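You operate a simulated robot arm through the tools that you are given. There is no shell and no other tool.

Carry out the task below with a simulated two-armed robot. There is one attempt and no reset: what you move stays moved.

Task
Take the socket cover and put it on the short bench top. Take the scrub brush and put it on the paddle table top. Put one of the pipe stubs from the stirrer bench top on the square table top. Fetch the tie bag and stand it on the stirrer bench top. Put the 28 seal bag from the square table top on the card sheet and the 32 seal bag in the inside the kit tray. Take the dye bottle and put it on the stirrer bench top. Put the coupling that says "1" from the wooden bench top on the square table top and the coupling labelled "2" on the paddle table top. Take the lamp wiping pad and leave it on the stirrer bench top. Any order will do. Set down upright: socket cover, tie bag, dye bottle, coupling.
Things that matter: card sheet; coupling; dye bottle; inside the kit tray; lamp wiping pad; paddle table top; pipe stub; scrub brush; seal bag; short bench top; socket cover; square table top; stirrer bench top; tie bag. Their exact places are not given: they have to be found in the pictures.

Only the result counts: the job must be done as asked and must still hold three seconds after the hand-in. Knocking over, shifting, dropping, spilling or breaking anything else fails it. A push-on lid holds only when it is set on centred and level and pressed home; a screw cap is set on level and turned clockwise until tight. Flat cloth is picked up by pressing the open fingertips on it (5 to 10 N) and closing them slowly along it; thin cloth reads only 2 to 8 mm in the jaws.

Robot
Two 7-joint arms with two-finger parallel grippers on one trunk, on a base that drives. Base frame: it is fixed to the floor where the robot stands at the start and does not move with it; the origin is under the middle of the robot, x ahead of it, y to its left, z up. Readings come in m, rad, newtons and seconds.
The left shoulder is at the start at [0.06, 0.189, 1.103], the right one opposite. With the tool pointing down near the work surface each hand reaches from about 0.1 to 0.64 m from the robot's upright axis, wherever it stands, measured 20 degrees to its own side. Places, roughly: card sheet (18x15x1 cm) [2.4, 3.9, 0.8]; coupling [2, 3.75, 0.75]; dye bottle [1.75, 3.75, 0.25]; inside the kit tray (22x15 cm) [-0.96, 0.64, 0.8]; lamp wiping pad (10x8x7 cm) [4, 2.5, 0.9]; paddle table top [-0.1, 5.9, 0.8]; pipe stub (3x3x8 cm) [1.3, 5.9, 0.9]; pipe stub (4x4x8 cm) [1.1, 6, 0.9]; scrub brush (6x5x9 cm) [1.9, 3.3, 0.8]; seal bag [2.25, 4.25, 0.75]; short bench top [-1.4, 0.2, 0.8]; socket cover (9x8x8 cm) [1.1, 3, 0.8]; square table top [2.4, 4.2, 0.8]; stirrer bench top [0.5, 5.4, 0.8]; tie bag [2.5, 4.5, 0.75]. Payload 3.43 kg a hand.
The TCP of each hand is the grasp point between the finger pads, 0.03 m short of the fingertips. In the tool frame z runs along the fingers and y along their closing line. Largest opening 0.094 m; finger width 0.028, thickness 0.01; the body of the gripper, 0.05 by 0.096 m, starts 0.055 m behind the TCP.
Orientation is told as [roll, pitch, yaw] about the base's x, y, z axes, in that order, counted from this pose: with the fingers straight down and closing along the base's y, the tool's x points along the base's -x, its y along +y and its z along -z.

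Tools
- The arms move only by the tool step_arm. It takes "left_rows", "right_rows" or both (then of equal length, played together; a hand with none holds still); each is a list of rows, each a list of 7 numbers: the turn, a rotation vector about the tool's x, y, z in degrees, then the shift along the tool's x, y, z in m, then the opening in per cent of the stroke, from 0 (shut) to 100 (fully open). In form: [[ax, ay, az, tx, ty, tz, claw], ...]. A call has 1 to 20 rows; each row shifts and turns the commanded pose from where the row before left it, along the tool's axes as they then stand. Rows are played at 5 a second. More than 0.05 m and 0.15 rad between two rows, or a gripper value outside its range, and nothing of the call is played. A pose out of reach is approached as far as the arm can. The call stops where the force on the tool passes 40 N (or 10 N more than at its start, if that is more) or the arm is blocked; 0.2 s more then pass. Each finger travels about 0.153 m/s and halts on what it meets, pressing with about 28 N; the grip force reading is that of the motor and also rises with nothing between the fingers. The clock runs only during rows and for 0.2 s after the last one: add rows that do not move to give the fingers time. It gives the time, the measured TCP pose, the force on the tool (base axes), the opening and the grip force at its end, in the units of the frame above (readings bear some noise), with the torque about the TCP (base axes, N m) and any sound that the robot's microphone picked up.
- Cameras (640 x 400 px; columns grow to the right, rows downward): "scene" is now at [0.0227, -0.0049, 1.6602]; the picture's right is [-0.05, -1.00, 0.00], its down [-0.70, 0.03, -0.71] and it looks along [0.71, -0.04, -0.70] (base axes); focal length 265 px, centre (320, 200). "left" rides on the left gripper at [0.076, -0.014, -0.102] in its tool frame; the picture's right is [0.18, 0.98, 0.00], its down [-0.75, 0.14, -0.64] and it looks along [-0.63, 0.12, 0.77] (tool axes); focal length 243 px, centre (320, 200). "right" rides on the right gripper at [0.076, 0.014, -0.103] in its tool frame; the picture's right is [-0.18, 0.98, 0.00], its down [-0.75, -0.14, -0.64] and it looks along [-0.63, -0.12, 0.77] (tool axes); focal length 243 px, centre (320, 200).
- grab_frame(camera): a new picture of that camera. The clock stands still meanwhile.
- lift_body(by): slides the trunk up (or, below 0, down) by that many m; the arms and the scene camera ride with it, the base frame stays. It gives what a move gives, with no picture.
- roll_base(legs): drives the robot by 1 to 6 legs, each [ahead, left, turn to the left] in m, m and rad, along the robot's own axes; the way and the turn of a leg run together, so that a leg with both is an arc; at most 1.5 m and 3.142 rad a leg. The arms and the cameras ride along, it lands a little off, and it stops where it bumps. It gives what a move gives.
- aim_head(pan, tilt): turns the head with the scene camera to pan (to the left, within 1.501 rad either way) and tilt (down, from -0.506 to 1.204), counted from straight ahead of the robot. It gives what a move gives.
- pixel_to_xyz(camera, pixels): for up to 12 pixels [column, row] of the newest picture of that camera ("zoom" is the newest enlarged one), the place [x, y, z] in the base frame of the surface seen there, good to about 0.002 m. The clock stands still meanwhile.
- inspect(camera, box): a new picture of the part [left, top, right, bottom] of that camera's present view, enlarged. The clock stands still meanwhile.
- finish_job(): hands the job in; it is judged then, once.

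Open the grippers and draw the arms clear of the work before you hand the job in, unless the task says otherwise.

The tools are called after "Call:" as name(argument=value, ...) on one line, values as JSON. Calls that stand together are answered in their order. step_arm: Moves the arms, as the interface text tells. Its arguments: {"type":"object","properties":{"left_rows":{"type":"array"},"right_rows":{"type":"array"}},"required":[]} The other tools are called the same way: lift_body (by) slides the trunk up or down; roll_base (legs) drives the base; aim_head (pan, tilt) turns the head that bears the scene camera; grab_frame (camera) takes a picture; pixel_to_xyz (camera, pixels) gives the place of the surface under pixels of a picture; inspect (camera, box) takes an enlarged picture of a part of a camera's view; finish_job () hands the job in.

At the start:

```text
time: 0.0
left_ee_pos: [0.4679, 0.2043, 1.0069]
left_ee_rot: [0.002, 0.002, 0.001]
left_ft_force: [0.1, -0.9, -0.3]
left_torque: [0.0, 0.0, 0.0]
left_finger_gap: 0.0938
left_grasp_force: 0.1
right_ee_pos: [0.3101, -0.1591, 0.9629]
right_ee_rot: [-0.001, -0.001, 0.001]
right_ft_force: [0.6, -0.7, 1.4]
right_torque: [-0.02, -0.02, 0.0]
right_finger_gap: 0.0942
right_grasp_force: 0.0
trunk travel left (down, up): [-0.775, 0.215]
robot x, y, heading: [0.0019, -0.005, -0.0]
head pan, tilt: [-0.049, 0.778]
```

scene: 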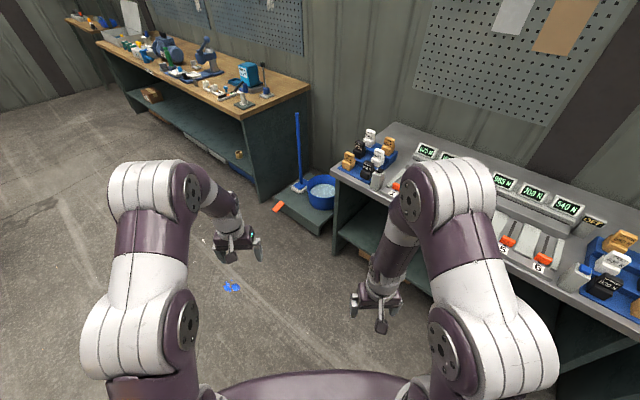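
right: 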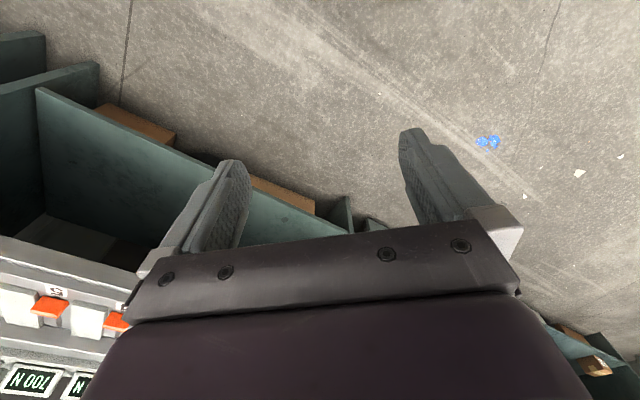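
left: 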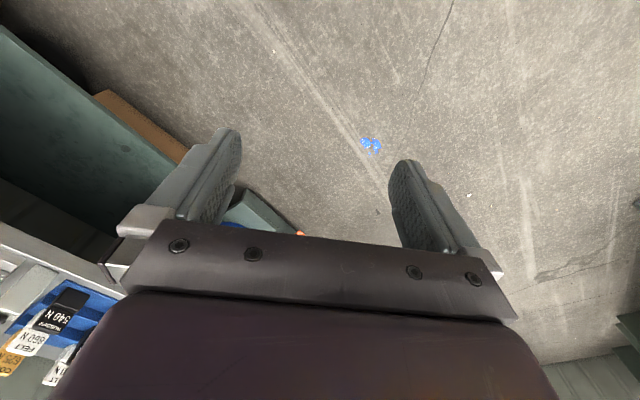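

I start by looking around: the scene picture shows a wooden bench ahead-left and a test bench to the right. I pan the head to the left to see the rest of the room.

Call:
aim_head(pan=0.8, tilt=0.3)

Call:
grab_frame(camera="scene")

Call:
aim_head(pan=1.5, tilt=0.3)

Call:
grab_frame(camera="scene")

Call:
aim_head(pan=0.0, tilt=0.3)

Call:
grab_frame(camera="scene")

Call:
aim_head(pan=-1.4, tilt=0.3)

Call:
grab_frame(camera="scene")

```text
time: 1.2
left_ee_pos: [0.468, 0.2043, 1.0071]
left_ee_rot: [0.0, 0.0, 0.0]
left_ft_force: [0.3, 0.2, 0.3]
left_torque: [-0.01, 0.0, 0.01]
left_finger_gap: 0.0938
left_grasp_force: 0.1
right_ee_pos: [0.3108, -0.159, 0.9626]
right_ee_rot: [0.0, 0.0, 0.0]
right_ft_force: [-0.3, 1.2, -1.2]
right_torque: [0.0, 0.02, -0.02]
right_finger_gap: 0.094
right_grasp_force: 0.1
trunk travel left (down, up): [-0.775, 0.215]
robot x, y, heading: [-0.0, 0.0011, -0.002]
head pan, tilt: [0.799, 0.3]
```

```text
taken
```

scene: 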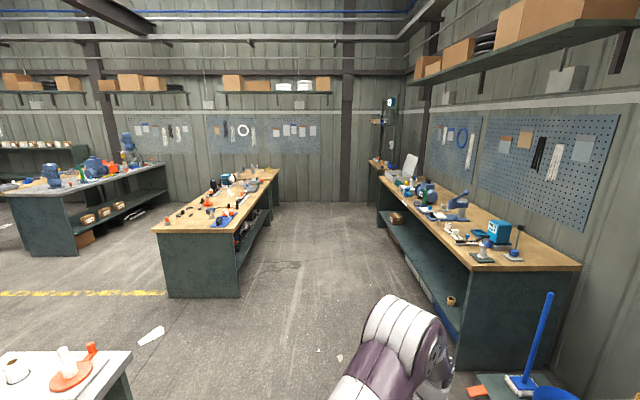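

```text
time: 2.2
left_ee_pos: [0.4685, 0.2045, 1.0071]
left_ee_rot: [-0.001, -0.001, -0.001]
left_ft_force: [0.5, -0.4, -0.7]
left_torque: [0.01, -0.01, 0.02]
left_finger_gap: 0.0939
left_grasp_force: 0.0
right_ee_pos: [0.3112, -0.1592, 0.9628]
right_ee_rot: [0.0, -0.001, -0.001]
right_ft_force: [-0.9, 0.1, -0.6]
right_torque: [-0.01, 0.0, 0.0]
right_finger_gap: 0.0939
right_grasp_force: 0.0
trunk travel left (down, up): [-0.775, 0.215]
robot x, y, heading: [0.002, -0.0025, -0.002]
head pan, tilt: [1.499, 0.3]
```

```text
taken
```

scene: 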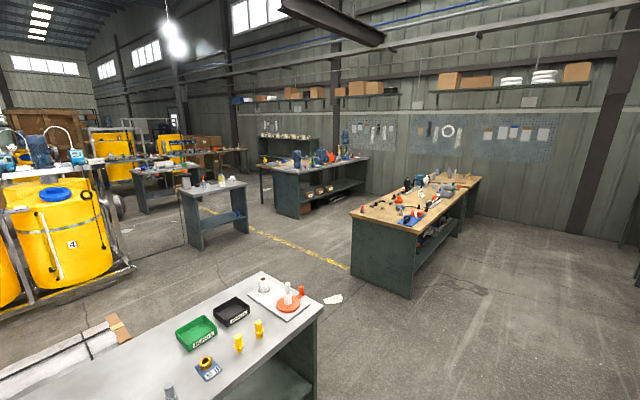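

```text
time: 3.8
left_ee_pos: [0.4688, 0.2041, 1.0082]
left_ee_rot: [0.001, 0.001, 0.0]
left_ft_force: [-0.1, -0.3, 0.4]
left_torque: [0.01, 0.04, 0.03]
left_finger_gap: 0.0939
left_grasp_force: 0.1
right_ee_pos: [0.3115, -0.1599, 0.9627]
right_ee_rot: [0.001, 0.001, 0.001]
right_ft_force: [-0.2, -0.4, 0.2]
right_torque: [0.03, 0.02, -0.01]
right_finger_gap: 0.094
right_grasp_force: 0.1
trunk travel left (down, up): [-0.775, 0.215]
robot x, y, heading: [-0.0003, -0.0037, 0.0]
head pan, tilt: [0.0, 0.3]
```

```text
taken
```

scene: 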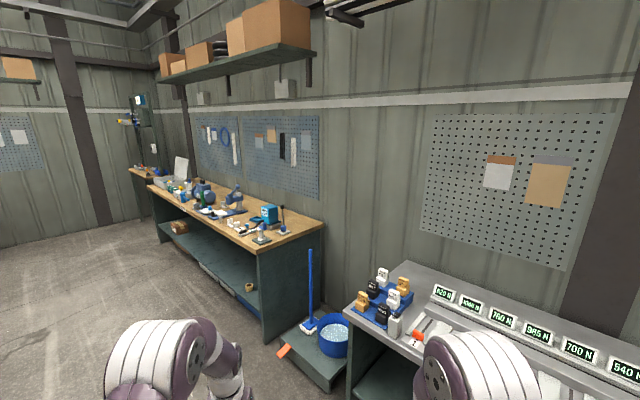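

```text
time: 5.4
left_ee_pos: [0.4689, 0.2044, 1.0084]
left_ee_rot: [0.0, 0.001, 0.001]
left_ft_force: [-0.7, -0.1, 0.4]
left_torque: [0.01, -0.01, 0.0]
left_finger_gap: 0.0942
left_grasp_force: 0.0
right_ee_pos: [0.3104, -0.1598, 0.9621]
right_ee_rot: [0.0, 0.0, 0.0]
right_ft_force: [0.0, 0.0, -0.2]
right_torque: [0.0, 0.0, -0.02]
right_finger_gap: 0.0942
right_grasp_force: 0.1
trunk travel left (down, up): [-0.775, 0.215]
robot x, y, heading: [0.0015, -0.0024, 0.003]
head pan, tilt: [-1.4, 0.3]
```

```text
taken
```

scene: 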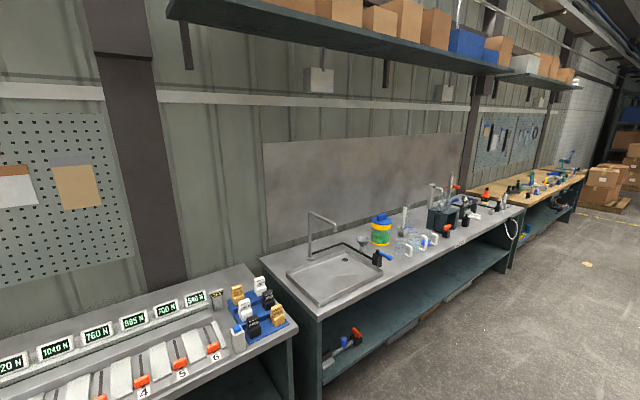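

I look left again to measure the benches and find tray, benches and tables.

Call:
aim_head(pan=1.5, tilt=0.4)

Call:
grab_frame(camera="scene")

Call:
inspect(camera="scene", box=[0, 200, 340, 400])

Call:
inspect(camera="scene", box=[240, 80, 500, 240])

Call:
pixel_to_xyz(camera="scene", pixels=[[230, 280], [195, 305], [290, 265], [260, 240], [317, 278], [410, 185], [350, 190], [345, 130], [250, 130], [270, 140], [200, 160], [160, 150]])

```text
time: 7.9
left_ee_pos: [0.4679, 0.2042, 1.0085]
left_ee_rot: [0.001, 0.001, 0.0]
left_ft_force: [-0.7, -0.1, -0.2]
left_torque: [0.01, 0.01, 0.04]
left_finger_gap: 0.0938
left_grasp_force: 0.0
right_ee_pos: [0.3102, -0.1588, 0.9627]
right_ee_rot: [0.0, 0.0, 0.0]
right_ft_force: [0.2, 0.6, 0.5]
right_torque: [0.0, 0.01, -0.02]
right_finger_gap: 0.094
right_grasp_force: 0.1
trunk travel left (down, up): [-0.775, 0.215]
robot x, y, heading: [0.0022, 0.0021, 0.001]
head pan, tilt: [1.499, 0.4]
```

```text
taken
```

scene: 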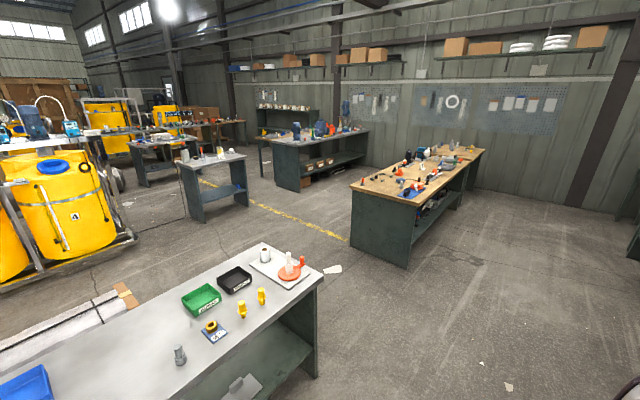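

```text
1.88 times, centred on (170, 300) of scene
```

zoom: 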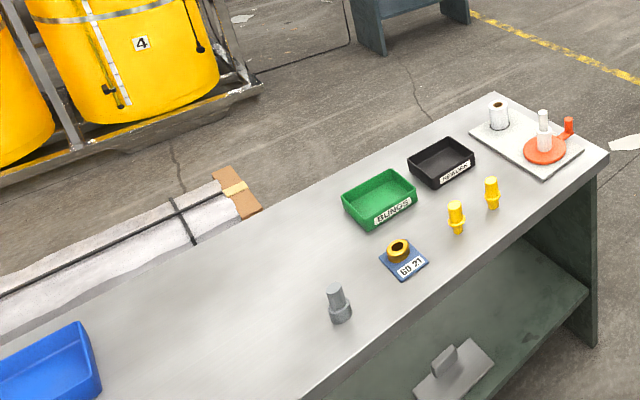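

```text
2.46 times, centred on (370, 160) of scene
```

zoom: 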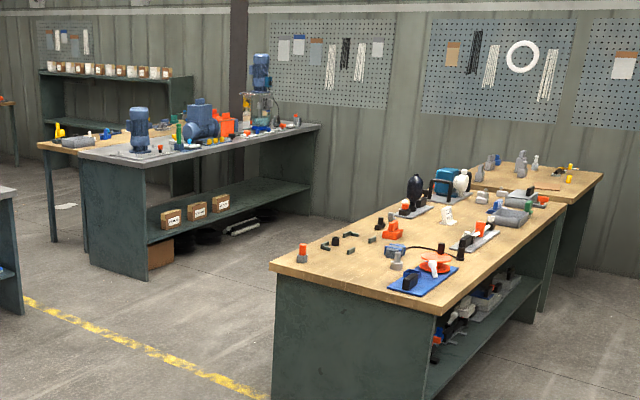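

```text
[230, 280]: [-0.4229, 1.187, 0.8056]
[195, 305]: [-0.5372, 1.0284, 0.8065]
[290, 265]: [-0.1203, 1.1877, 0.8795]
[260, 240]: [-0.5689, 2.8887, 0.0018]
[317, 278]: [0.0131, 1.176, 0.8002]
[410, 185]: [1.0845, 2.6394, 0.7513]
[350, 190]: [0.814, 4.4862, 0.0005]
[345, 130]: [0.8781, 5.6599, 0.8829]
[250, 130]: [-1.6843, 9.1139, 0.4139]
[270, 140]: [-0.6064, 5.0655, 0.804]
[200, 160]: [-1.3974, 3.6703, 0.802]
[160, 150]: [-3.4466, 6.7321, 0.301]
```

The wooden bench, square table, stirrer bench and paddle table are visible; now I look at the wall bench where the lamp wiping pad should be.

Call:
aim_head(pan=0.5, tilt=0.3)

Call:
grab_frame(camera="scene")

Call:
pixel_to_xyz(camera="scene", pixels=[[200, 230], [160, 250], [325, 375], [430, 340], [300, 250], [280, 200], [400, 215], [440, 250]])

Call:
inspect(camera="scene", box=[250, 140, 490, 290])

```text
time: 9.2
left_ee_pos: [0.4674, 0.2043, 1.0077]
left_ee_rot: [0.002, -0.001, 0.0]
left_ft_force: [0.5, -0.2, 1.0]
left_torque: [0.03, 0.03, -0.01]
left_finger_gap: 0.0943
left_grasp_force: 0.2
right_ee_pos: [0.3105, -0.1581, 0.963]
right_ee_rot: [0.001, 0.0, 0.0]
right_ft_force: [0.7, -0.4, 0.1]
right_torque: [0.01, 0.0, 0.0]
right_finger_gap: 0.0941
right_grasp_force: 0.1
trunk travel left (down, up): [-0.775, 0.215]
robot x, y, heading: [-0.0005, -0.0033, -0.005]
head pan, tilt: [0.499, 0.3]
```

```text
taken
```

scene: 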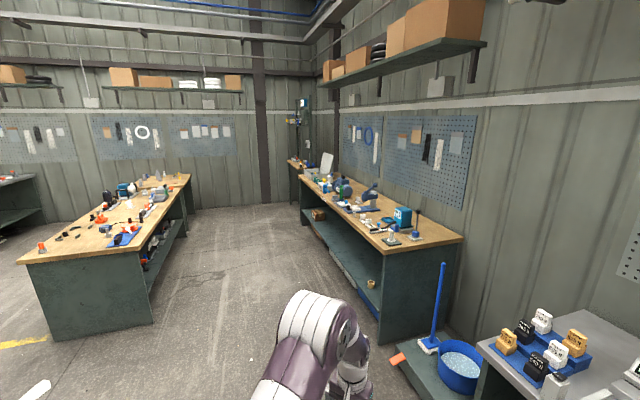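

```text
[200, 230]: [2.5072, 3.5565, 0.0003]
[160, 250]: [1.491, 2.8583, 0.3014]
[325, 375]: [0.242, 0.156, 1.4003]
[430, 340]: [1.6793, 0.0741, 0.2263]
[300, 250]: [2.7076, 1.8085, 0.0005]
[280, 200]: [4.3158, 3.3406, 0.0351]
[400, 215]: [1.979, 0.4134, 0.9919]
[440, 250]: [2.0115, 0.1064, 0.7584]
```

```text
2.67 times, centred on (370, 215) of scene
```

zoom: 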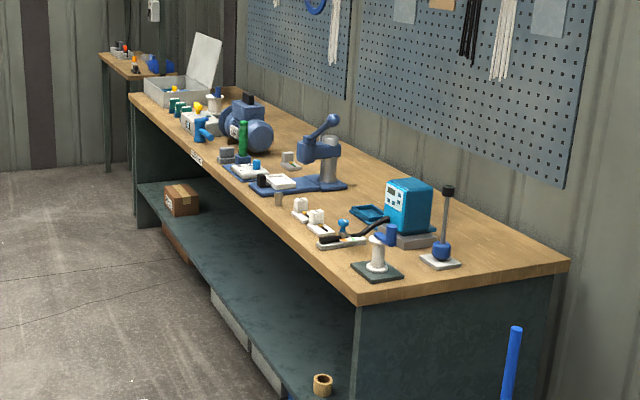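

I measure the wall bench's edge line and the small table at its far end.

Call:
pixel_to_xyz(camera="scene", pixels=[[380, 246], [460, 238], [301, 182], [340, 212], [296, 162], [310, 166], [330, 165], [350, 187], [345, 191], [372, 192], [37, 262], [187, 177]])

Call:
inspect(camera="scene", box=[280, 90, 400, 210])

Call:
inspect(camera="scene", box=[10, 160, 210, 285])

```text
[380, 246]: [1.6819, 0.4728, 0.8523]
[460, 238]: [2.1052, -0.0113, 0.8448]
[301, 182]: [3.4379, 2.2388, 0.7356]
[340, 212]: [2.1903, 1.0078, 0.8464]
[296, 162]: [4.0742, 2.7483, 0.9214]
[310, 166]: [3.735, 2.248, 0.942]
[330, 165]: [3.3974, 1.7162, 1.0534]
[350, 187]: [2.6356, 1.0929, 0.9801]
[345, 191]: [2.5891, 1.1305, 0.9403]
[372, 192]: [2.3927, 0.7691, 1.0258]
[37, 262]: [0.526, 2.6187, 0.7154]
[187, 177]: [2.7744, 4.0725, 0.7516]
```

```text
3.33 times, centred on (340, 150) of scene
```

zoom: 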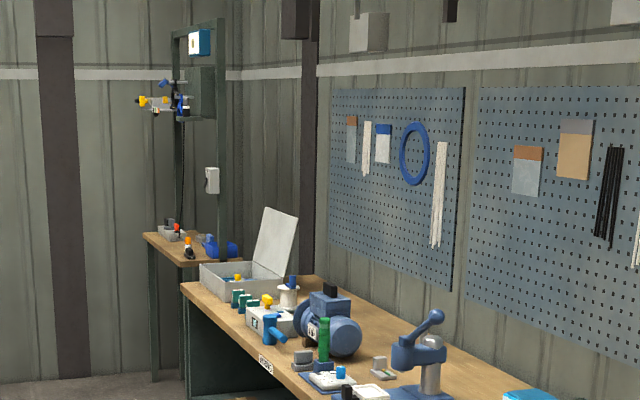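

```text
3.20 times, centred on (110, 222) of scene
```

zoom: 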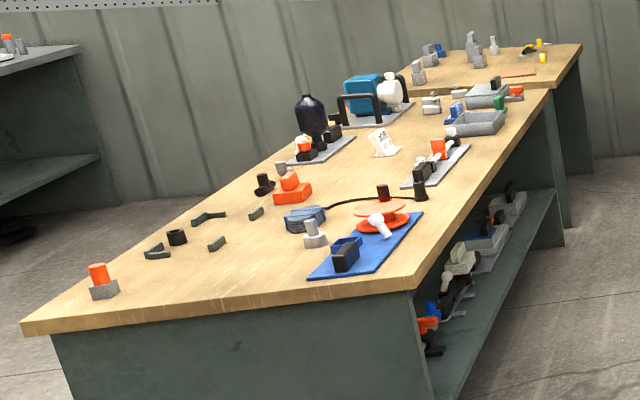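

I turn 45° left and drive along the aisle between the wooden bench and the wall bench, then look at the far table where the lamp wiping pad should be.

Call:
roll_base(legs=[[0, 0, 0.785], [1.5, 0, 0], [1.5, 0, 0], [0.6, 0, 0]])

Call:
aim_head(pan=-0.5, tilt=0.4)

Call:
grab_frame(camera="scene")

Call:
aim_head(pan=0.8, tilt=0.4)

Call:
grab_frame(camera="scene")

```text
time: 28.6
left_ee_pos: [2.7755, 2.9723, 1.0081]
left_ee_rot: [0.001, -0.001, 0.768]
left_ft_force: [0.6, 0.3, 0.5]
left_torque: [0.0, 0.0, -0.01]
left_finger_gap: 0.094
left_grasp_force: 0.0
right_ee_pos: [2.9156, 2.6015, 0.9642]
right_ee_rot: [0.0, -0.002, 0.77]
right_ft_force: [-1.1, 0.4, -0.2]
right_torque: [0.02, 0.02, -0.01]
right_finger_gap: 0.0941
right_grasp_force: 0.1
trunk travel left (down, up): [-0.775, 0.215]
robot x, y, heading: [2.5848, 2.4997, 0.768]
head pan, tilt: [0.499, 0.3]
```

```text
time: 29.9
left_ee_pos: [2.7757, 2.9727, 1.0073]
left_ee_rot: [-0.001, 0.002, 0.769]
left_ft_force: [-0.2, 0.2, -0.3]
left_torque: [-0.01, 0.01, 0.0]
left_finger_gap: 0.0937
left_grasp_force: 0.1
right_ee_pos: [2.9154, 2.6013, 0.9639]
right_ee_rot: [0.001, 0.0, 0.77]
right_ft_force: [0.3, 0.3, 0.0]
right_torque: [-0.01, 0.02, -0.01]
right_finger_gap: 0.0943
right_grasp_force: 0.0
trunk travel left (down, up): [-0.775, 0.215]
robot x, y, heading: [2.5814, 2.5002, 0.77]
head pan, tilt: [-0.499, 0.4]
```

```text
taken
```

scene: 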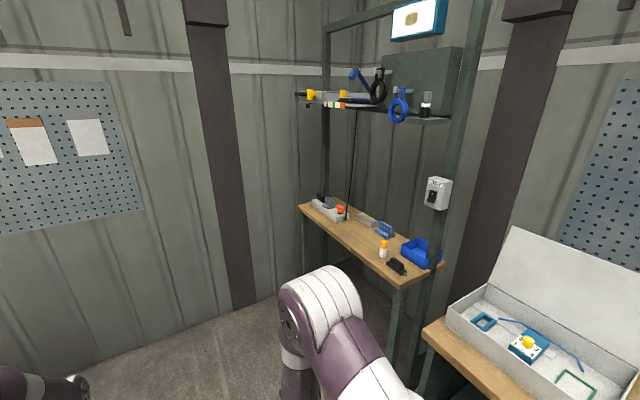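

```text
time: 31.4
left_ee_pos: [2.7756, 2.9737, 1.0069]
left_ee_rot: [0.002, 0.0, 0.767]
left_ft_force: [-0.6, -0.7, -0.2]
left_torque: [-0.04, 0.02, 0.01]
left_finger_gap: 0.094
left_grasp_force: 0.0
right_ee_pos: [2.9143, 2.6009, 0.963]
right_ee_rot: [0.0, 0.002, 0.768]
right_ft_force: [-0.1, 0.4, -0.4]
right_torque: [0.01, 0.01, -0.01]
right_finger_gap: 0.0941
right_grasp_force: 0.1
trunk travel left (down, up): [-0.775, 0.215]
robot x, y, heading: [2.5818, 2.4981, 0.768]
head pan, tilt: [0.799, 0.4]
```

```text
taken
```

scene: 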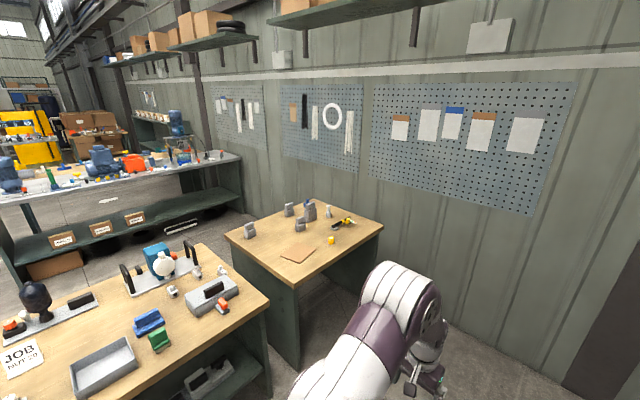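

I zoom in on the small table around (380,240) and the grey case at (540,345), then look at the square table.

Call:
aim_head(pan=-0.6, tilt=0.5)

Call:
inspect(camera="scene", box=[240, 120, 440, 260])

Call:
grab_frame(camera="scene")

Call:
aim_head(pan=-1.0, tilt=0.6)

Call:
grab_frame(camera="scene")

Call:
aim_head(pan=0.8, tilt=0.5)

Call:
inspect(camera="scene", box=[210, 150, 400, 270])

Call:
inspect(camera="scene", box=[0, 200, 280, 400])

```text
time: 32.9
left_ee_pos: [2.7737, 2.972, 1.0079]
left_ee_rot: [0.001, 0.001, 0.768]
left_ft_force: [-0.5, 0.6, 0.3]
left_torque: [0.01, -0.03, -0.01]
left_finger_gap: 0.0938
left_grasp_force: 0.1
right_ee_pos: [2.9151, 2.6017, 0.9625]
right_ee_rot: [-0.001, -0.001, 0.77]
right_ft_force: [-0.7, -0.8, 0.8]
right_torque: [-0.01, -0.01, 0.0]
right_finger_gap: 0.0939
right_grasp_force: 0.1
trunk travel left (down, up): [-0.775, 0.215]
robot x, y, heading: [2.583, 2.499, 0.772]
head pan, tilt: [-0.6, 0.499]
```

```text
2.86 times, centred on (340, 190) of scene
```

zoom: 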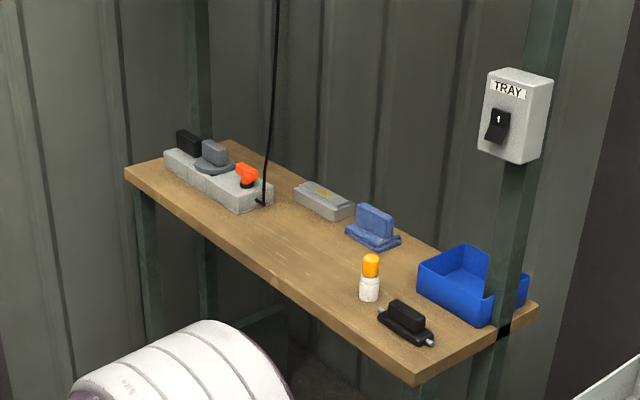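

```text
taken
```

scene: 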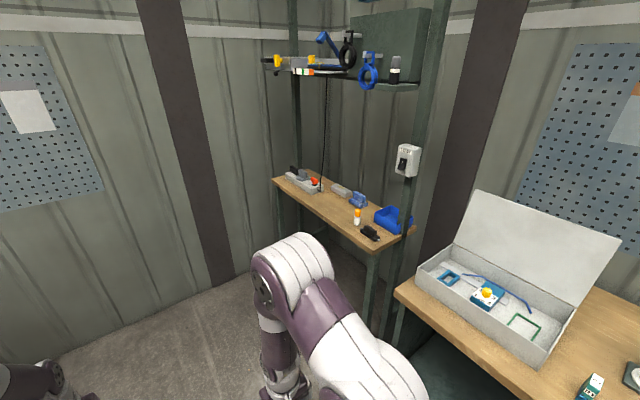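

```text
time: 33.8
left_ee_pos: [2.7752, 2.972, 1.0071]
left_ee_rot: [0.0, -0.001, 0.768]
left_ft_force: [0.7, 0.1, 0.4]
left_torque: [0.0, 0.0, 0.0]
left_finger_gap: 0.0941
left_grasp_force: 0.1
right_ee_pos: [2.9157, 2.6013, 0.9635]
right_ee_rot: [0.002, 0.0, 0.769]
right_ft_force: [-0.4, 0.2, 0.6]
right_torque: [-0.02, 0.0, -0.01]
right_finger_gap: 0.0938
right_grasp_force: 0.1
trunk travel left (down, up): [-0.775, 0.215]
robot x, y, heading: [2.5843, 2.5011, 0.768]
head pan, tilt: [-1.0, 0.6]
```

```text
taken
```

scene: 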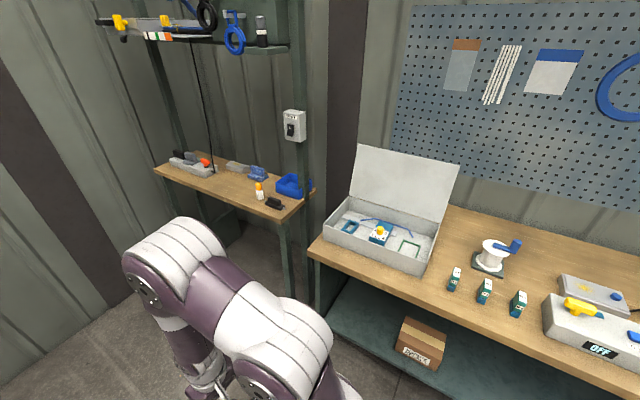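

```text
time: 35.6
left_ee_pos: [2.7758, 2.9721, 1.0073]
left_ee_rot: [-0.001, 0.001, 0.768]
left_ft_force: [-0.5, 0.8, 0.3]
left_torque: [0.01, 0.01, 0.01]
left_finger_gap: 0.0941
left_grasp_force: 0.0
right_ee_pos: [2.9149, 2.6015, 0.9626]
right_ee_rot: [-0.002, 0.001, 0.77]
right_ft_force: [0.1, -0.1, 0.0]
right_torque: [0.02, 0.02, -0.01]
right_finger_gap: 0.0937
right_grasp_force: 0.0
trunk travel left (down, up): [-0.775, 0.215]
robot x, y, heading: [2.5798, 2.4995, 0.767]
head pan, tilt: [0.799, 0.499]
```

```text
3.33 times, centred on (305, 210) of scene
```

zoom: 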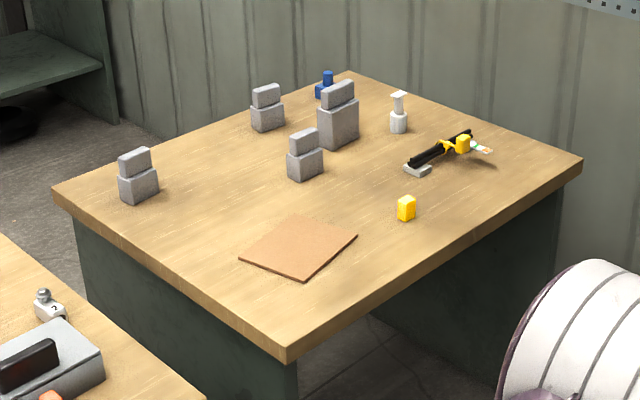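

```text
2.00 times, centred on (140, 300) of scene
```

zoom: 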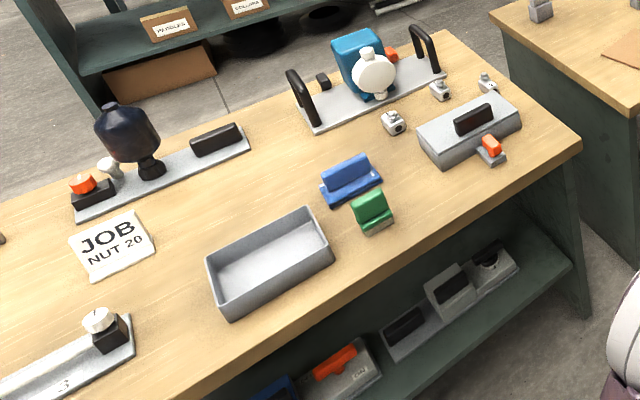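

I measure objects on the small table, then on the square table and wooden bench.

Call:
aim_head(pan=-0.6, tilt=0.5)

Call:
inspect(camera="scene", box=[260, 160, 420, 260])

Call:
pixel_to_xyz(camera="zoom", pixels=[[395, 150], [445, 285], [545, 225], [130, 55], [180, 75], [300, 118], [390, 230], [450, 365], [60, 70], [610, 280]])

Call:
aim_head(pan=0.8, tilt=0.5)

Call:
inspect(camera="scene", box=[210, 150, 400, 270])

Call:
pixel_to_xyz(camera="zoom", pixels=[[138, 185], [305, 165], [267, 118], [338, 125], [300, 245], [242, 258], [357, 238], [55, 195], [288, 360], [580, 170], [350, 72], [340, 85]])

Call:
inspect(camera="scene", box=[0, 200, 280, 400])

Call:
pixel_to_xyz(camera="zoom", pixels=[[393, 122], [440, 90], [488, 82], [372, 210], [350, 178], [270, 265], [580, 145], [155, 145], [110, 240], [490, 150], [470, 120], [375, 75]])

```text
time: 37.1
left_ee_pos: [2.7747, 2.973, 1.0064]
left_ee_rot: [-0.001, 0.001, 0.768]
left_ft_force: [-0.2, 0.3, 0.4]
left_torque: [-0.01, 0.02, 0.02]
left_finger_gap: 0.094
left_grasp_force: 0.0
right_ee_pos: [2.916, 2.6017, 0.9628]
right_ee_rot: [0.001, 0.0, 0.77]
right_ft_force: [-0.1, 0.0, -0.3]
right_torque: [-0.01, 0.01, -0.02]
right_finger_gap: 0.0942
right_grasp_force: 0.1
trunk travel left (down, up): [-0.775, 0.215]
robot x, y, heading: [2.5813, 2.5006, 0.764]
head pan, tilt: [-0.6, 0.499]
```

```text
4.00 times, centred on (340, 210) of scene
```

zoom: 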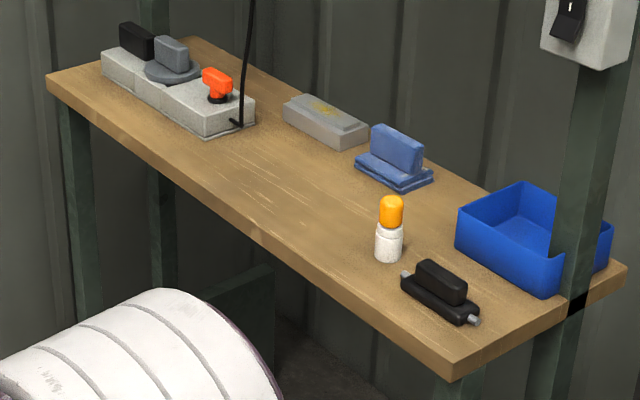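

```text
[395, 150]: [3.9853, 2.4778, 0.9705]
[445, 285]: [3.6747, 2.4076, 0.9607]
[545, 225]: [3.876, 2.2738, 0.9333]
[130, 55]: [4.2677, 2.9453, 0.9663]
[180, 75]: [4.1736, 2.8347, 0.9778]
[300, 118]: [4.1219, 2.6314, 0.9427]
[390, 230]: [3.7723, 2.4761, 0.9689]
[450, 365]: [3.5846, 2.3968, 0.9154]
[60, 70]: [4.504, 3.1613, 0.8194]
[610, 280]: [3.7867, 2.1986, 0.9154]
```

```text
time: 38.6
left_ee_pos: [2.7752, 2.9715, 1.0074]
left_ee_rot: [-0.001, -0.001, 0.767]
left_ft_force: [0.4, 0.2, -0.3]
left_torque: [-0.01, 0.04, 0.02]
left_finger_gap: 0.0941
left_grasp_force: 0.1
right_ee_pos: [2.915, 2.601, 0.963]
right_ee_rot: [-0.001, -0.001, 0.769]
right_ft_force: [0.3, 0.1, -0.1]
right_torque: [0.01, 0.0, 0.0]
right_finger_gap: 0.094
right_grasp_force: 0.0
trunk travel left (down, up): [-0.775, 0.215]
robot x, y, heading: [2.5785, 2.497, 0.766]
head pan, tilt: [0.799, 0.499]
```

```text
3.33 times, centred on (305, 210) of scene
```

zoom: 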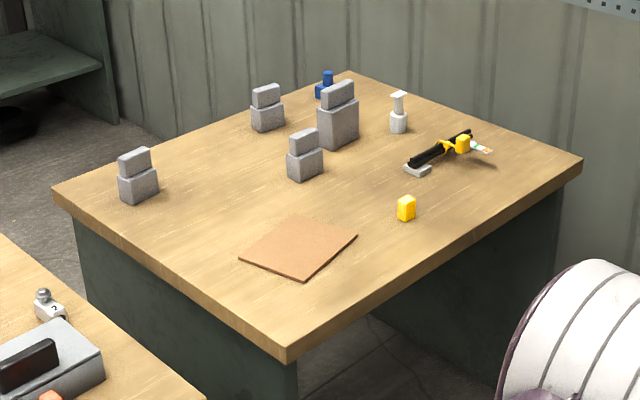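

```text
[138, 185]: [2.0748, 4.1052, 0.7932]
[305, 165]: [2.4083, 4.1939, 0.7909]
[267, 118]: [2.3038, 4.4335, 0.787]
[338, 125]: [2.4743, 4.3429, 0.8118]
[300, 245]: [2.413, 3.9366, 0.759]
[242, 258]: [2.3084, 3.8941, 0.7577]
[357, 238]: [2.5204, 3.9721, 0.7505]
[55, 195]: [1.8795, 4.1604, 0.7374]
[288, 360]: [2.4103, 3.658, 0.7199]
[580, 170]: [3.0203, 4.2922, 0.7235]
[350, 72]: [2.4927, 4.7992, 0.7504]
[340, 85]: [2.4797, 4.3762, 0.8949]
```

```text
2.00 times, centred on (140, 300) of scene
```

zoom: 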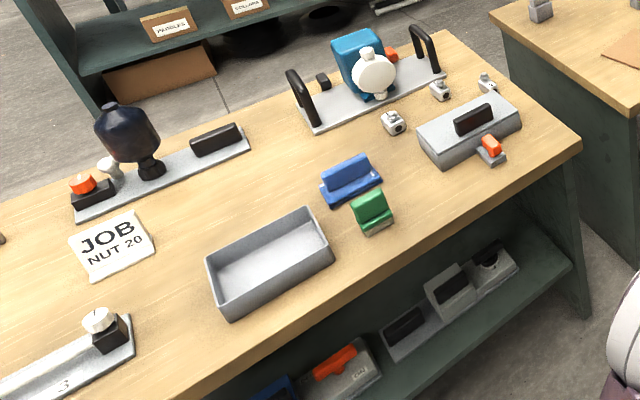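

```text
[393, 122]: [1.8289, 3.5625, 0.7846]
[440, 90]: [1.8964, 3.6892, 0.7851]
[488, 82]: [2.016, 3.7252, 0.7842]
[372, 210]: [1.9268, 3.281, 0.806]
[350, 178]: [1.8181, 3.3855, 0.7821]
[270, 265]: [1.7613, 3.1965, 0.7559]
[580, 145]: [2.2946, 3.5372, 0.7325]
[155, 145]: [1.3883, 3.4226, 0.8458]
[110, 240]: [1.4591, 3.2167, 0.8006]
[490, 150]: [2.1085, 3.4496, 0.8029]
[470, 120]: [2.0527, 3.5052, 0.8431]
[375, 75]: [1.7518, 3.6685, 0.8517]
```

The blue two-part block at (3.985, 2.478, 0.97) matches the lamp wiping pad. I measure the overhead shelf and posts round that table before I approach.

Call:
aim_head(pan=-0.6, tilt=0.2)

Call:
grab_frame(camera="scene")

Call:
pixel_to_xyz(camera="scene", pixels=[[270, 135], [310, 155], [370, 155], [400, 170], [415, 250], [300, 250], [320, 200], [405, 235], [285, 260]])

```text
time: 40.2
left_ee_pos: [2.7757, 2.973, 1.0079]
left_ee_rot: [-0.001, 0.0, 0.769]
left_ft_force: [-0.1, -0.3, 0.4]
left_torque: [0.02, -0.02, 0.0]
left_finger_gap: 0.0941
left_grasp_force: 0.0
right_ee_pos: [2.9147, 2.6013, 0.9638]
right_ee_rot: [0.0, 0.001, 0.769]
right_ft_force: [-0.2, 0.0, -0.5]
right_torque: [0.04, -0.02, 0.0]
right_finger_gap: 0.0938
right_grasp_force: 0.0
trunk travel left (down, up): [-0.775, 0.215]
robot x, y, heading: [2.579, 2.5019, 0.766]
head pan, tilt: [-0.6, 0.201]
```

```text
taken
```

scene: 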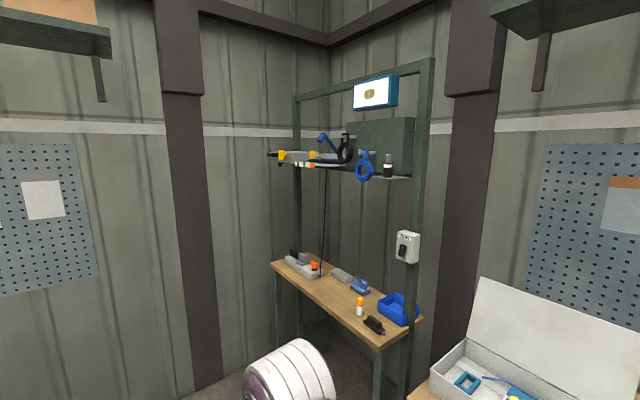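

```text
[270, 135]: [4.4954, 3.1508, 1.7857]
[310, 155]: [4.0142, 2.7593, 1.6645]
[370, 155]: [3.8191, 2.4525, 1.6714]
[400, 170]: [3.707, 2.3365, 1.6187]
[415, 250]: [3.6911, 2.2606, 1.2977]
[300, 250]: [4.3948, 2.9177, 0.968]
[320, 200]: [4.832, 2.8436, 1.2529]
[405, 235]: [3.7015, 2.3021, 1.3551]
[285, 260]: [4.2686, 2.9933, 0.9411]
```

The overhead shelf is at z≈1.6 and the table top at z≈0.915. I tuck both hands in and up, then drive to stand facing the small table.

Call:
step_arm(left_rows=[[0, 0, 0, 0.034, 0, -0.022, 100], [0, 0, 0, 0.034, 0, -0.022, 100], [0, 0, 0, 0.034, 0, -0.022, 100], [0, 0, 0, 0.034, 0, -0.022, 100], [0, 0, 0, 0.034, 0, -0.022, 100]], right_rows=[[0, 0, 0, 0, 0, -0.028, 100], [0, 0, 0, 0, 0, -0.028, 100], [0, 0, 0, 0, 0, -0.028, 100], [0, 0, 0, 0, 0, -0.028, 100], [0, 0, 0, 0, 0, -0.028, 100]])

Call:
roll_base(legs=[[1.2, 0, 0], [0, 0, -1.567], [0.15, 0, 0]])

Call:
aim_head(pan=0.0, tilt=0.75)

Call:
grab_frame(camera="scene")

```text
time: 41.4
left_ee_pos: [2.651, 2.8535, 1.1164]
left_ee_rot: [0.0, 0.0, 0.769]
left_ft_force: [-0.3, -0.2, 0.3]
left_torque: [-0.01, -0.03, -0.01]
left_finger_gap: 0.0941
left_grasp_force: 0.0
right_ee_pos: [2.9128, 2.5996, 1.1036]
right_ee_rot: [0.001, -0.002, 0.77]
right_ft_force: [-0.8, -0.2, -1.1]
right_torque: [0.03, -0.05, 0.01]
right_finger_gap: 0.0941
right_grasp_force: 0.0
trunk travel left (down, up): [-0.775, 0.215]
robot x, y, heading: [2.5833, 2.5002, 0.769]
head pan, tilt: [-0.6, 0.201]
```

```text
time: 52.3
left_ee_pos: [3.9227, 3.188, 1.1175]
left_ee_rot: [-0.001, -0.001, -0.772]
left_ft_force: [-0.1, -0.2, 0.4]
left_torque: [-0.01, 0.03, 0.01]
left_finger_gap: 0.094
left_grasp_force: 0.1
right_ee_pos: [3.6775, 2.9176, 1.1024]
right_ee_rot: [0.001, -0.001, -0.772]
right_ft_force: [-0.2, 0.5, 0.1]
right_torque: [0.02, 0.02, 0.01]
right_finger_gap: 0.094
right_grasp_force: 0.0
trunk travel left (down, up): [-0.775, 0.215]
robot x, y, heading: [3.5626, 3.2448, -0.767]
head pan, tilt: [-0.6, 0.201]
```

```text
time: 53.3
left_ee_pos: [3.9235, 3.1875, 1.1176]
left_ee_rot: [0.0, -0.001, -0.771]
left_ft_force: [-0.9, -0.4, 0.8]
left_torque: [0.05, -0.02, 0.0]
left_finger_gap: 0.094
left_grasp_force: 0.0
right_ee_pos: [3.6781, 2.9169, 1.1026]
right_ee_rot: [0.001, -0.001, -0.771]
right_ft_force: [0.2, -0.1, 0.2]
right_torque: [0.02, 0.01, 0.03]
right_finger_gap: 0.094
right_grasp_force: 0.0
trunk travel left (down, up): [-0.775, 0.215]
robot x, y, heading: [3.5631, 3.2458, -0.774]
head pan, tilt: [0.0, 0.75]
```

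```text
taken
```

scene: 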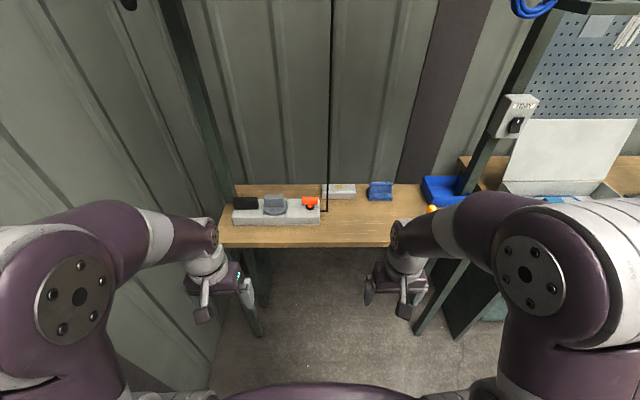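

The pad is at about (380,190), and the table edge is square to me. I zoom in on it and measure.

Call:
inspect(camera="scene", box=[310, 165, 470, 265])

Call:
pixel_to_xyz(camera="zoom", pixels=[[280, 75], [250, 75], [320, 75], [280, 110], [250, 140], [325, 135], [240, 130], [290, 180], [280, 320], [68, 150]])

```text
4.00 times, centred on (390, 215) of scene
```

zoom: 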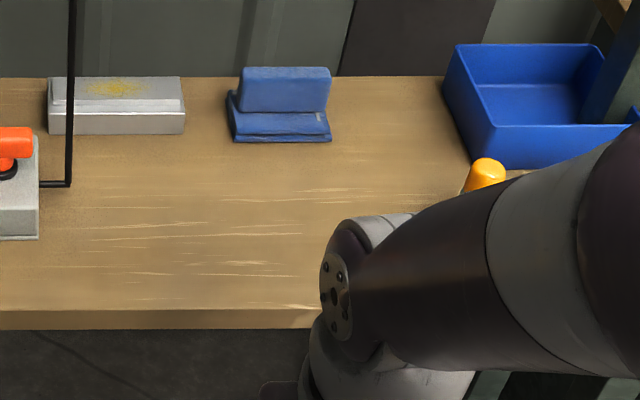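

```text
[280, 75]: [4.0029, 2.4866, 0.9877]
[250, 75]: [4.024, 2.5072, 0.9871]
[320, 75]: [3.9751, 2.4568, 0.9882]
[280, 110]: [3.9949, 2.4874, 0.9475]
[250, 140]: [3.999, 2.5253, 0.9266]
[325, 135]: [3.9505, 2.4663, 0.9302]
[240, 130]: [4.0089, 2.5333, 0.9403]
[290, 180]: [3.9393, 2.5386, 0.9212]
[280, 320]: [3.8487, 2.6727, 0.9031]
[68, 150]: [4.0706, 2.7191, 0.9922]
```

The fin is centred near (4.004, 2.469) with its top at z 0.988. I drive 0.28 m closer with the hands kept high.

Call:
roll_base(legs=[[0.28, -0.04, 0]])

Call:
grab_frame(camera="scene")

```text
time: 55.2
left_ee_pos: [4.0881, 2.9668, 1.1165]
left_ee_rot: [0.0, 0.0, -0.776]
left_ft_force: [0.2, 0.7, 0.4]
left_torque: [0.0, 0.0, -0.02]
left_finger_gap: 0.0939
left_grasp_force: 0.1
right_ee_pos: [3.8413, 2.6963, 1.1029]
right_ee_rot: [0.0, 0.0, -0.777]
right_ft_force: [-0.2, 0.6, -0.2]
right_torque: [0.0, 0.01, 0.01]
right_finger_gap: 0.0941
right_grasp_force: 0.0
trunk travel left (down, up): [-0.775, 0.215]
robot x, y, heading: [3.7287, 3.0261, -0.776]
head pan, tilt: [0.0, 0.75]
```

```text
taken
```

scene: 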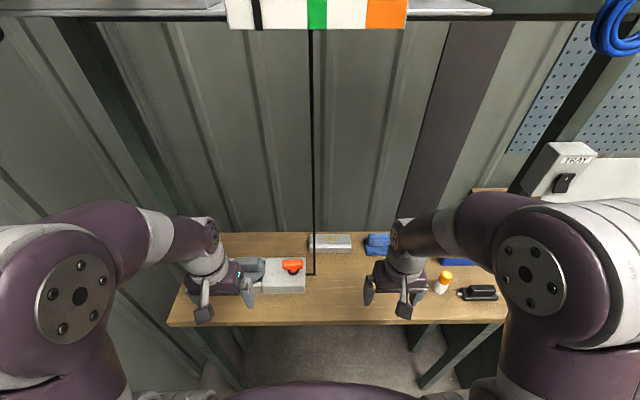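

No bump. I turn the right hand 89° about its axis in place so that its fingers close across the pad's fin.

Call:
step_arm(right_rows=[[0, 0, -8.13, 0, 0, 0, 100], [0, 0, -8.13, 0, 0, 0, 100], [0, 0, -8.13, 0, 0, 0, 100], [0, 0, -8.13, 0, 0, 0, 100], [0, 0, -8.13, 0, 0, 0, 100], [0, 0, -8.13, 0, 0, 0, 100], [0, 0, -8.13, 0, 0, 0, 100], [0, 0, -8.13, 0, 0, 0, 100], [0, 0, -8.13, 0, 0, 0, 100], [0, 0, -8.13, 0, 0, 0, 100], [0, 0, -8.13, 0, 0, 0, 100]])

Call:
grab_frame(camera="scene")

Call:
grab_frame(camera="right")

```text
time: 57.6
left_ee_pos: [4.0899, 2.9666, 1.1176]
left_ee_rot: [-0.001, 0.001, -0.776]
left_ft_force: [-0.3, 0.7, 0.4]
left_torque: [-0.02, -0.03, 0.01]
left_finger_gap: 0.0939
left_grasp_force: 0.0
right_ee_pos: [3.8427, 2.6969, 1.1014]
right_ee_rot: [0.0, 0.0, 0.786]
right_ft_force: [0.0, 0.8, -0.3]
right_torque: [0.0, -0.05, 0.03]
right_finger_gap: 0.0941
right_grasp_force: 0.1
trunk travel left (down, up): [-0.775, 0.215]
robot x, y, heading: [3.7342, 3.0335, -0.78]
head pan, tilt: [0.0, 0.75]
```

```text
taken
```

scene: 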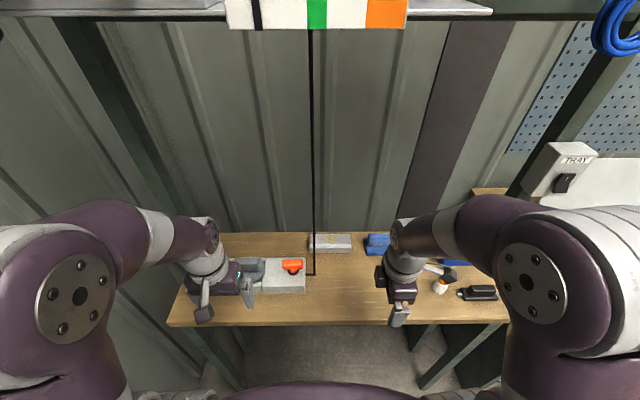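

```text
taken
```

right: 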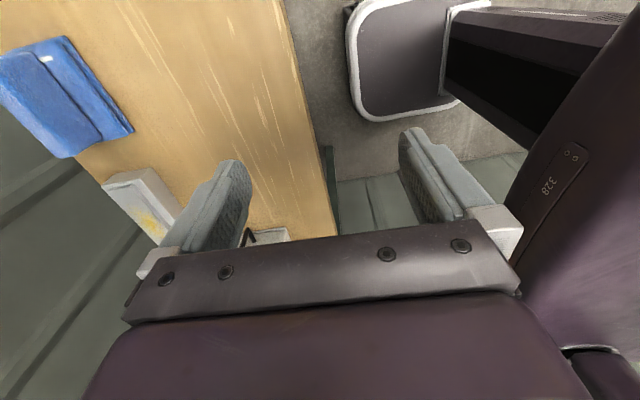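

The turn worked. I move the right hand over the pad at safe height (0.276 m outward, 0.048 m to the side) and check with its camera.

Call:
step_arm(right_rows=[[0, 0, 0, 0.008, -0.0459, 0, 100], [0, 0, 0, 0.008, -0.0459, 0, 100], [0, 0, 0, 0.008, -0.0459, 0, 100], [0, 0, 0, 0.008, -0.0459, 0, 100], [0, 0, 0, 0.008, -0.0459, 0, 100], [0, 0, 0, 0.008, -0.0459, 0, 100], [0, 0, 0, 0, 0, 0, 100]])

Call:
grab_frame(camera="right")

Call:
grab_frame(camera="scene")

```text
time: 59.2
left_ee_pos: [4.0885, 2.9663, 1.1185]
left_ee_rot: [0.0, -0.001, -0.777]
left_ft_force: [0.1, 0.5, 0.6]
left_torque: [-0.02, -0.03, -0.01]
left_finger_gap: 0.0941
left_grasp_force: 0.1
right_ee_pos: [3.9751, 2.5019, 1.0829]
right_ee_rot: [-0.001, 0.0, 0.784]
right_ft_force: [0.2, -0.1, -0.2]
right_torque: [0.0, 0.02, -0.01]
right_finger_gap: 0.094
right_grasp_force: 0.1
right hand out of reach, approached as far as the arm can: row 5, 6
trunk travel left (down, up): [-0.775, 0.215]
robot x, y, heading: [3.7334, 3.0285, -0.782]
head pan, tilt: [0.0, 0.75]
```

```text
taken
```

right: 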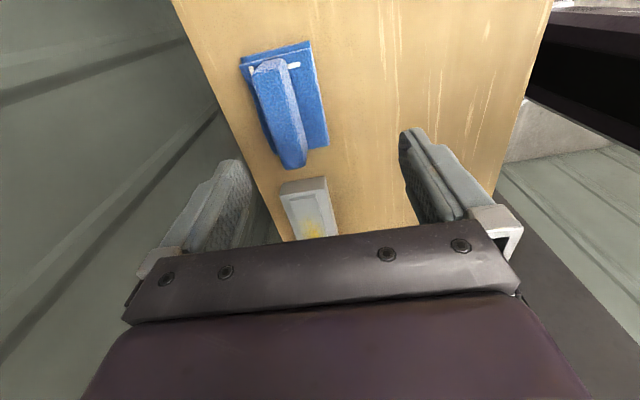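

```text
taken
```

scene: 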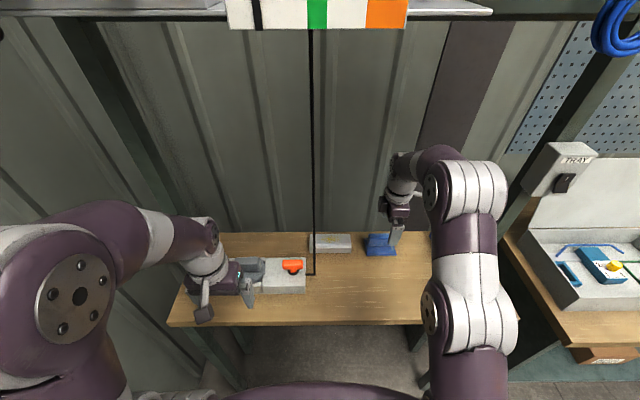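

The arm ran out of reach a few cm short. I measure the fin with the right camera.

Call:
pixel_to_xyz(camera="right", pixels=[[268, 65], [295, 160], [280, 110], [270, 110], [297, 110], [245, 62], [310, 45], [325, 145]])

Call:
roll_base(legs=[[0.07, 0, 0]])

Call:
grab_frame(camera="right")

```text
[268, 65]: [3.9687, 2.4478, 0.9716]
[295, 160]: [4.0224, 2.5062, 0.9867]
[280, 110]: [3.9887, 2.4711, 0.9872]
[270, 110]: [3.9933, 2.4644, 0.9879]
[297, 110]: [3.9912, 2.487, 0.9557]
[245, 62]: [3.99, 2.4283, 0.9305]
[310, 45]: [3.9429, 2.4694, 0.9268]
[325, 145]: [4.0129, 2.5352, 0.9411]
```

```text
time: 60.3
left_ee_pos: [4.1384, 2.9194, 1.1179]
left_ee_rot: [-0.001, -0.002, -0.777]
left_ft_force: [0.4, -0.6, 0.0]
left_torque: [-0.05, -0.03, -0.01]
left_finger_gap: 0.0939
left_grasp_force: 0.2
right_ee_pos: [4.023, 2.4535, 1.0846]
right_ee_rot: [-0.002, 0.001, 0.784]
right_ft_force: [0.3, -0.5, -0.5]
right_torque: [0.0, 0.03, -0.04]
right_finger_gap: 0.0939
right_grasp_force: 0.0
trunk travel left (down, up): [-0.775, 0.215]
robot x, y, heading: [3.7826, 2.9789, -0.776]
head pan, tilt: [0.0, 0.75]
```

```text
taken
```

right: 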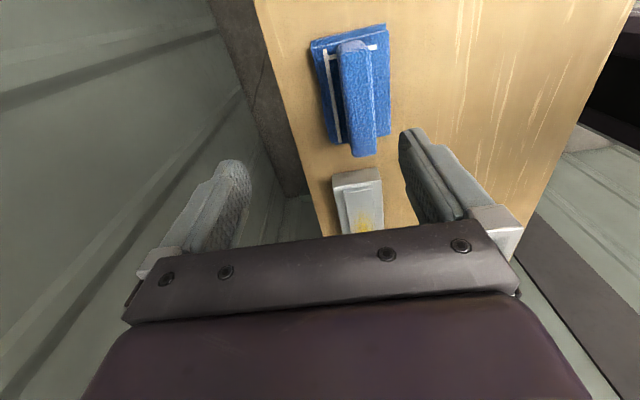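

The fin centre is about (3.992, 2.473), top z 0.988. I shift the hand over it and lower partway.

Call:
step_arm(right_rows=[[0, 0, 0, 0.004, 0.018, 0.01, 100], [0, 0, 0, 0.004, 0.018, 0.02, 100], [0, 0, 0, 0, 0, 0, 100]])

Call:
grab_frame(camera="right")

```text
time: 61.1
left_ee_pos: [4.1379, 2.917, 1.1167]
left_ee_rot: [-0.001, -0.001, -0.777]
left_ft_force: [0.5, 0.4, 0.8]
left_torque: [-0.02, 0.03, -0.01]
left_finger_gap: 0.094
left_grasp_force: 0.1
right_ee_pos: [3.995, 2.4744, 1.0539]
right_ee_rot: [-0.001, 0.001, 0.782]
right_ft_force: [0.7, -0.3, -0.3]
right_torque: [0.0, -0.01, 0.0]
right_finger_gap: 0.0939
right_grasp_force: 0.0
trunk travel left (down, up): [-0.775, 0.215]
robot x, y, heading: [3.7832, 2.9798, -0.777]
head pan, tilt: [0.0, 0.75]
```

```text
taken
```

right: 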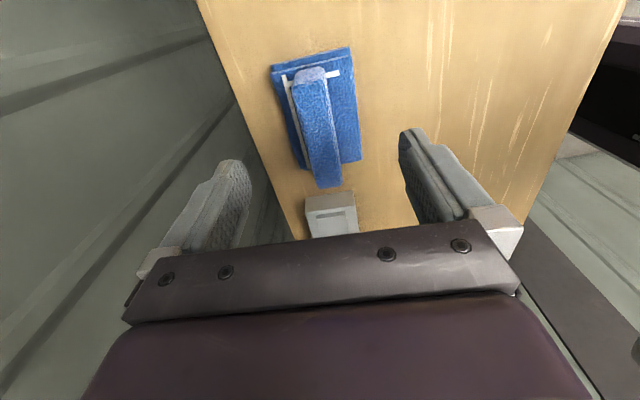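

The hand is centred over the fin. I lower 0.073 m, so the tips go to z≈0.951, and close.

Call:
step_arm(right_rows=[[0, 0, 0, 0, 0, 0.03, 100], [0, 0, 0, 0, 0, 0.025, 100], [0, 0, 0, 0, 0, 0.018, 100], [0, 0, 0, 0, 0, 0, 100], [0, 0, 0, 0, 0, 0, 60], [0, 0, 0, 0, 0, 0, 30], [0, 0, 0, 0, 0, 0, 0], [0, 0, 0, 0, 0, 0, 0], [0, 0, 0, 0, 0, 0, 0]])

Call:
grab_frame(camera="right")

```text
time: 63.1
left_ee_pos: [4.1376, 2.9181, 1.1168]
left_ee_rot: [0.001, 0.0, -0.776]
left_ft_force: [-0.6, -0.3, -0.4]
left_torque: [0.02, 0.03, 0.01]
left_finger_gap: 0.094
left_grasp_force: 0.0
right_ee_pos: [3.9933, 2.4721, 0.9806]
right_ee_rot: [-0.001, -0.002, 0.784]
right_ft_force: [0.2, -0.7, 0.5]
right_torque: [0.02, -0.01, -0.01]
right_finger_gap: 0.0276
right_grasp_force: 27.7
trunk travel left (down, up): [-0.775, 0.215]
robot x, y, heading: [3.7824, 2.98, -0.778]
head pan, tilt: [0.0, 0.75]
```

```text
taken
```

right: 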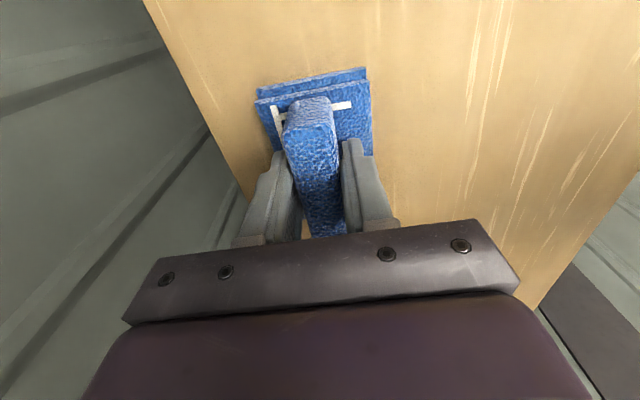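

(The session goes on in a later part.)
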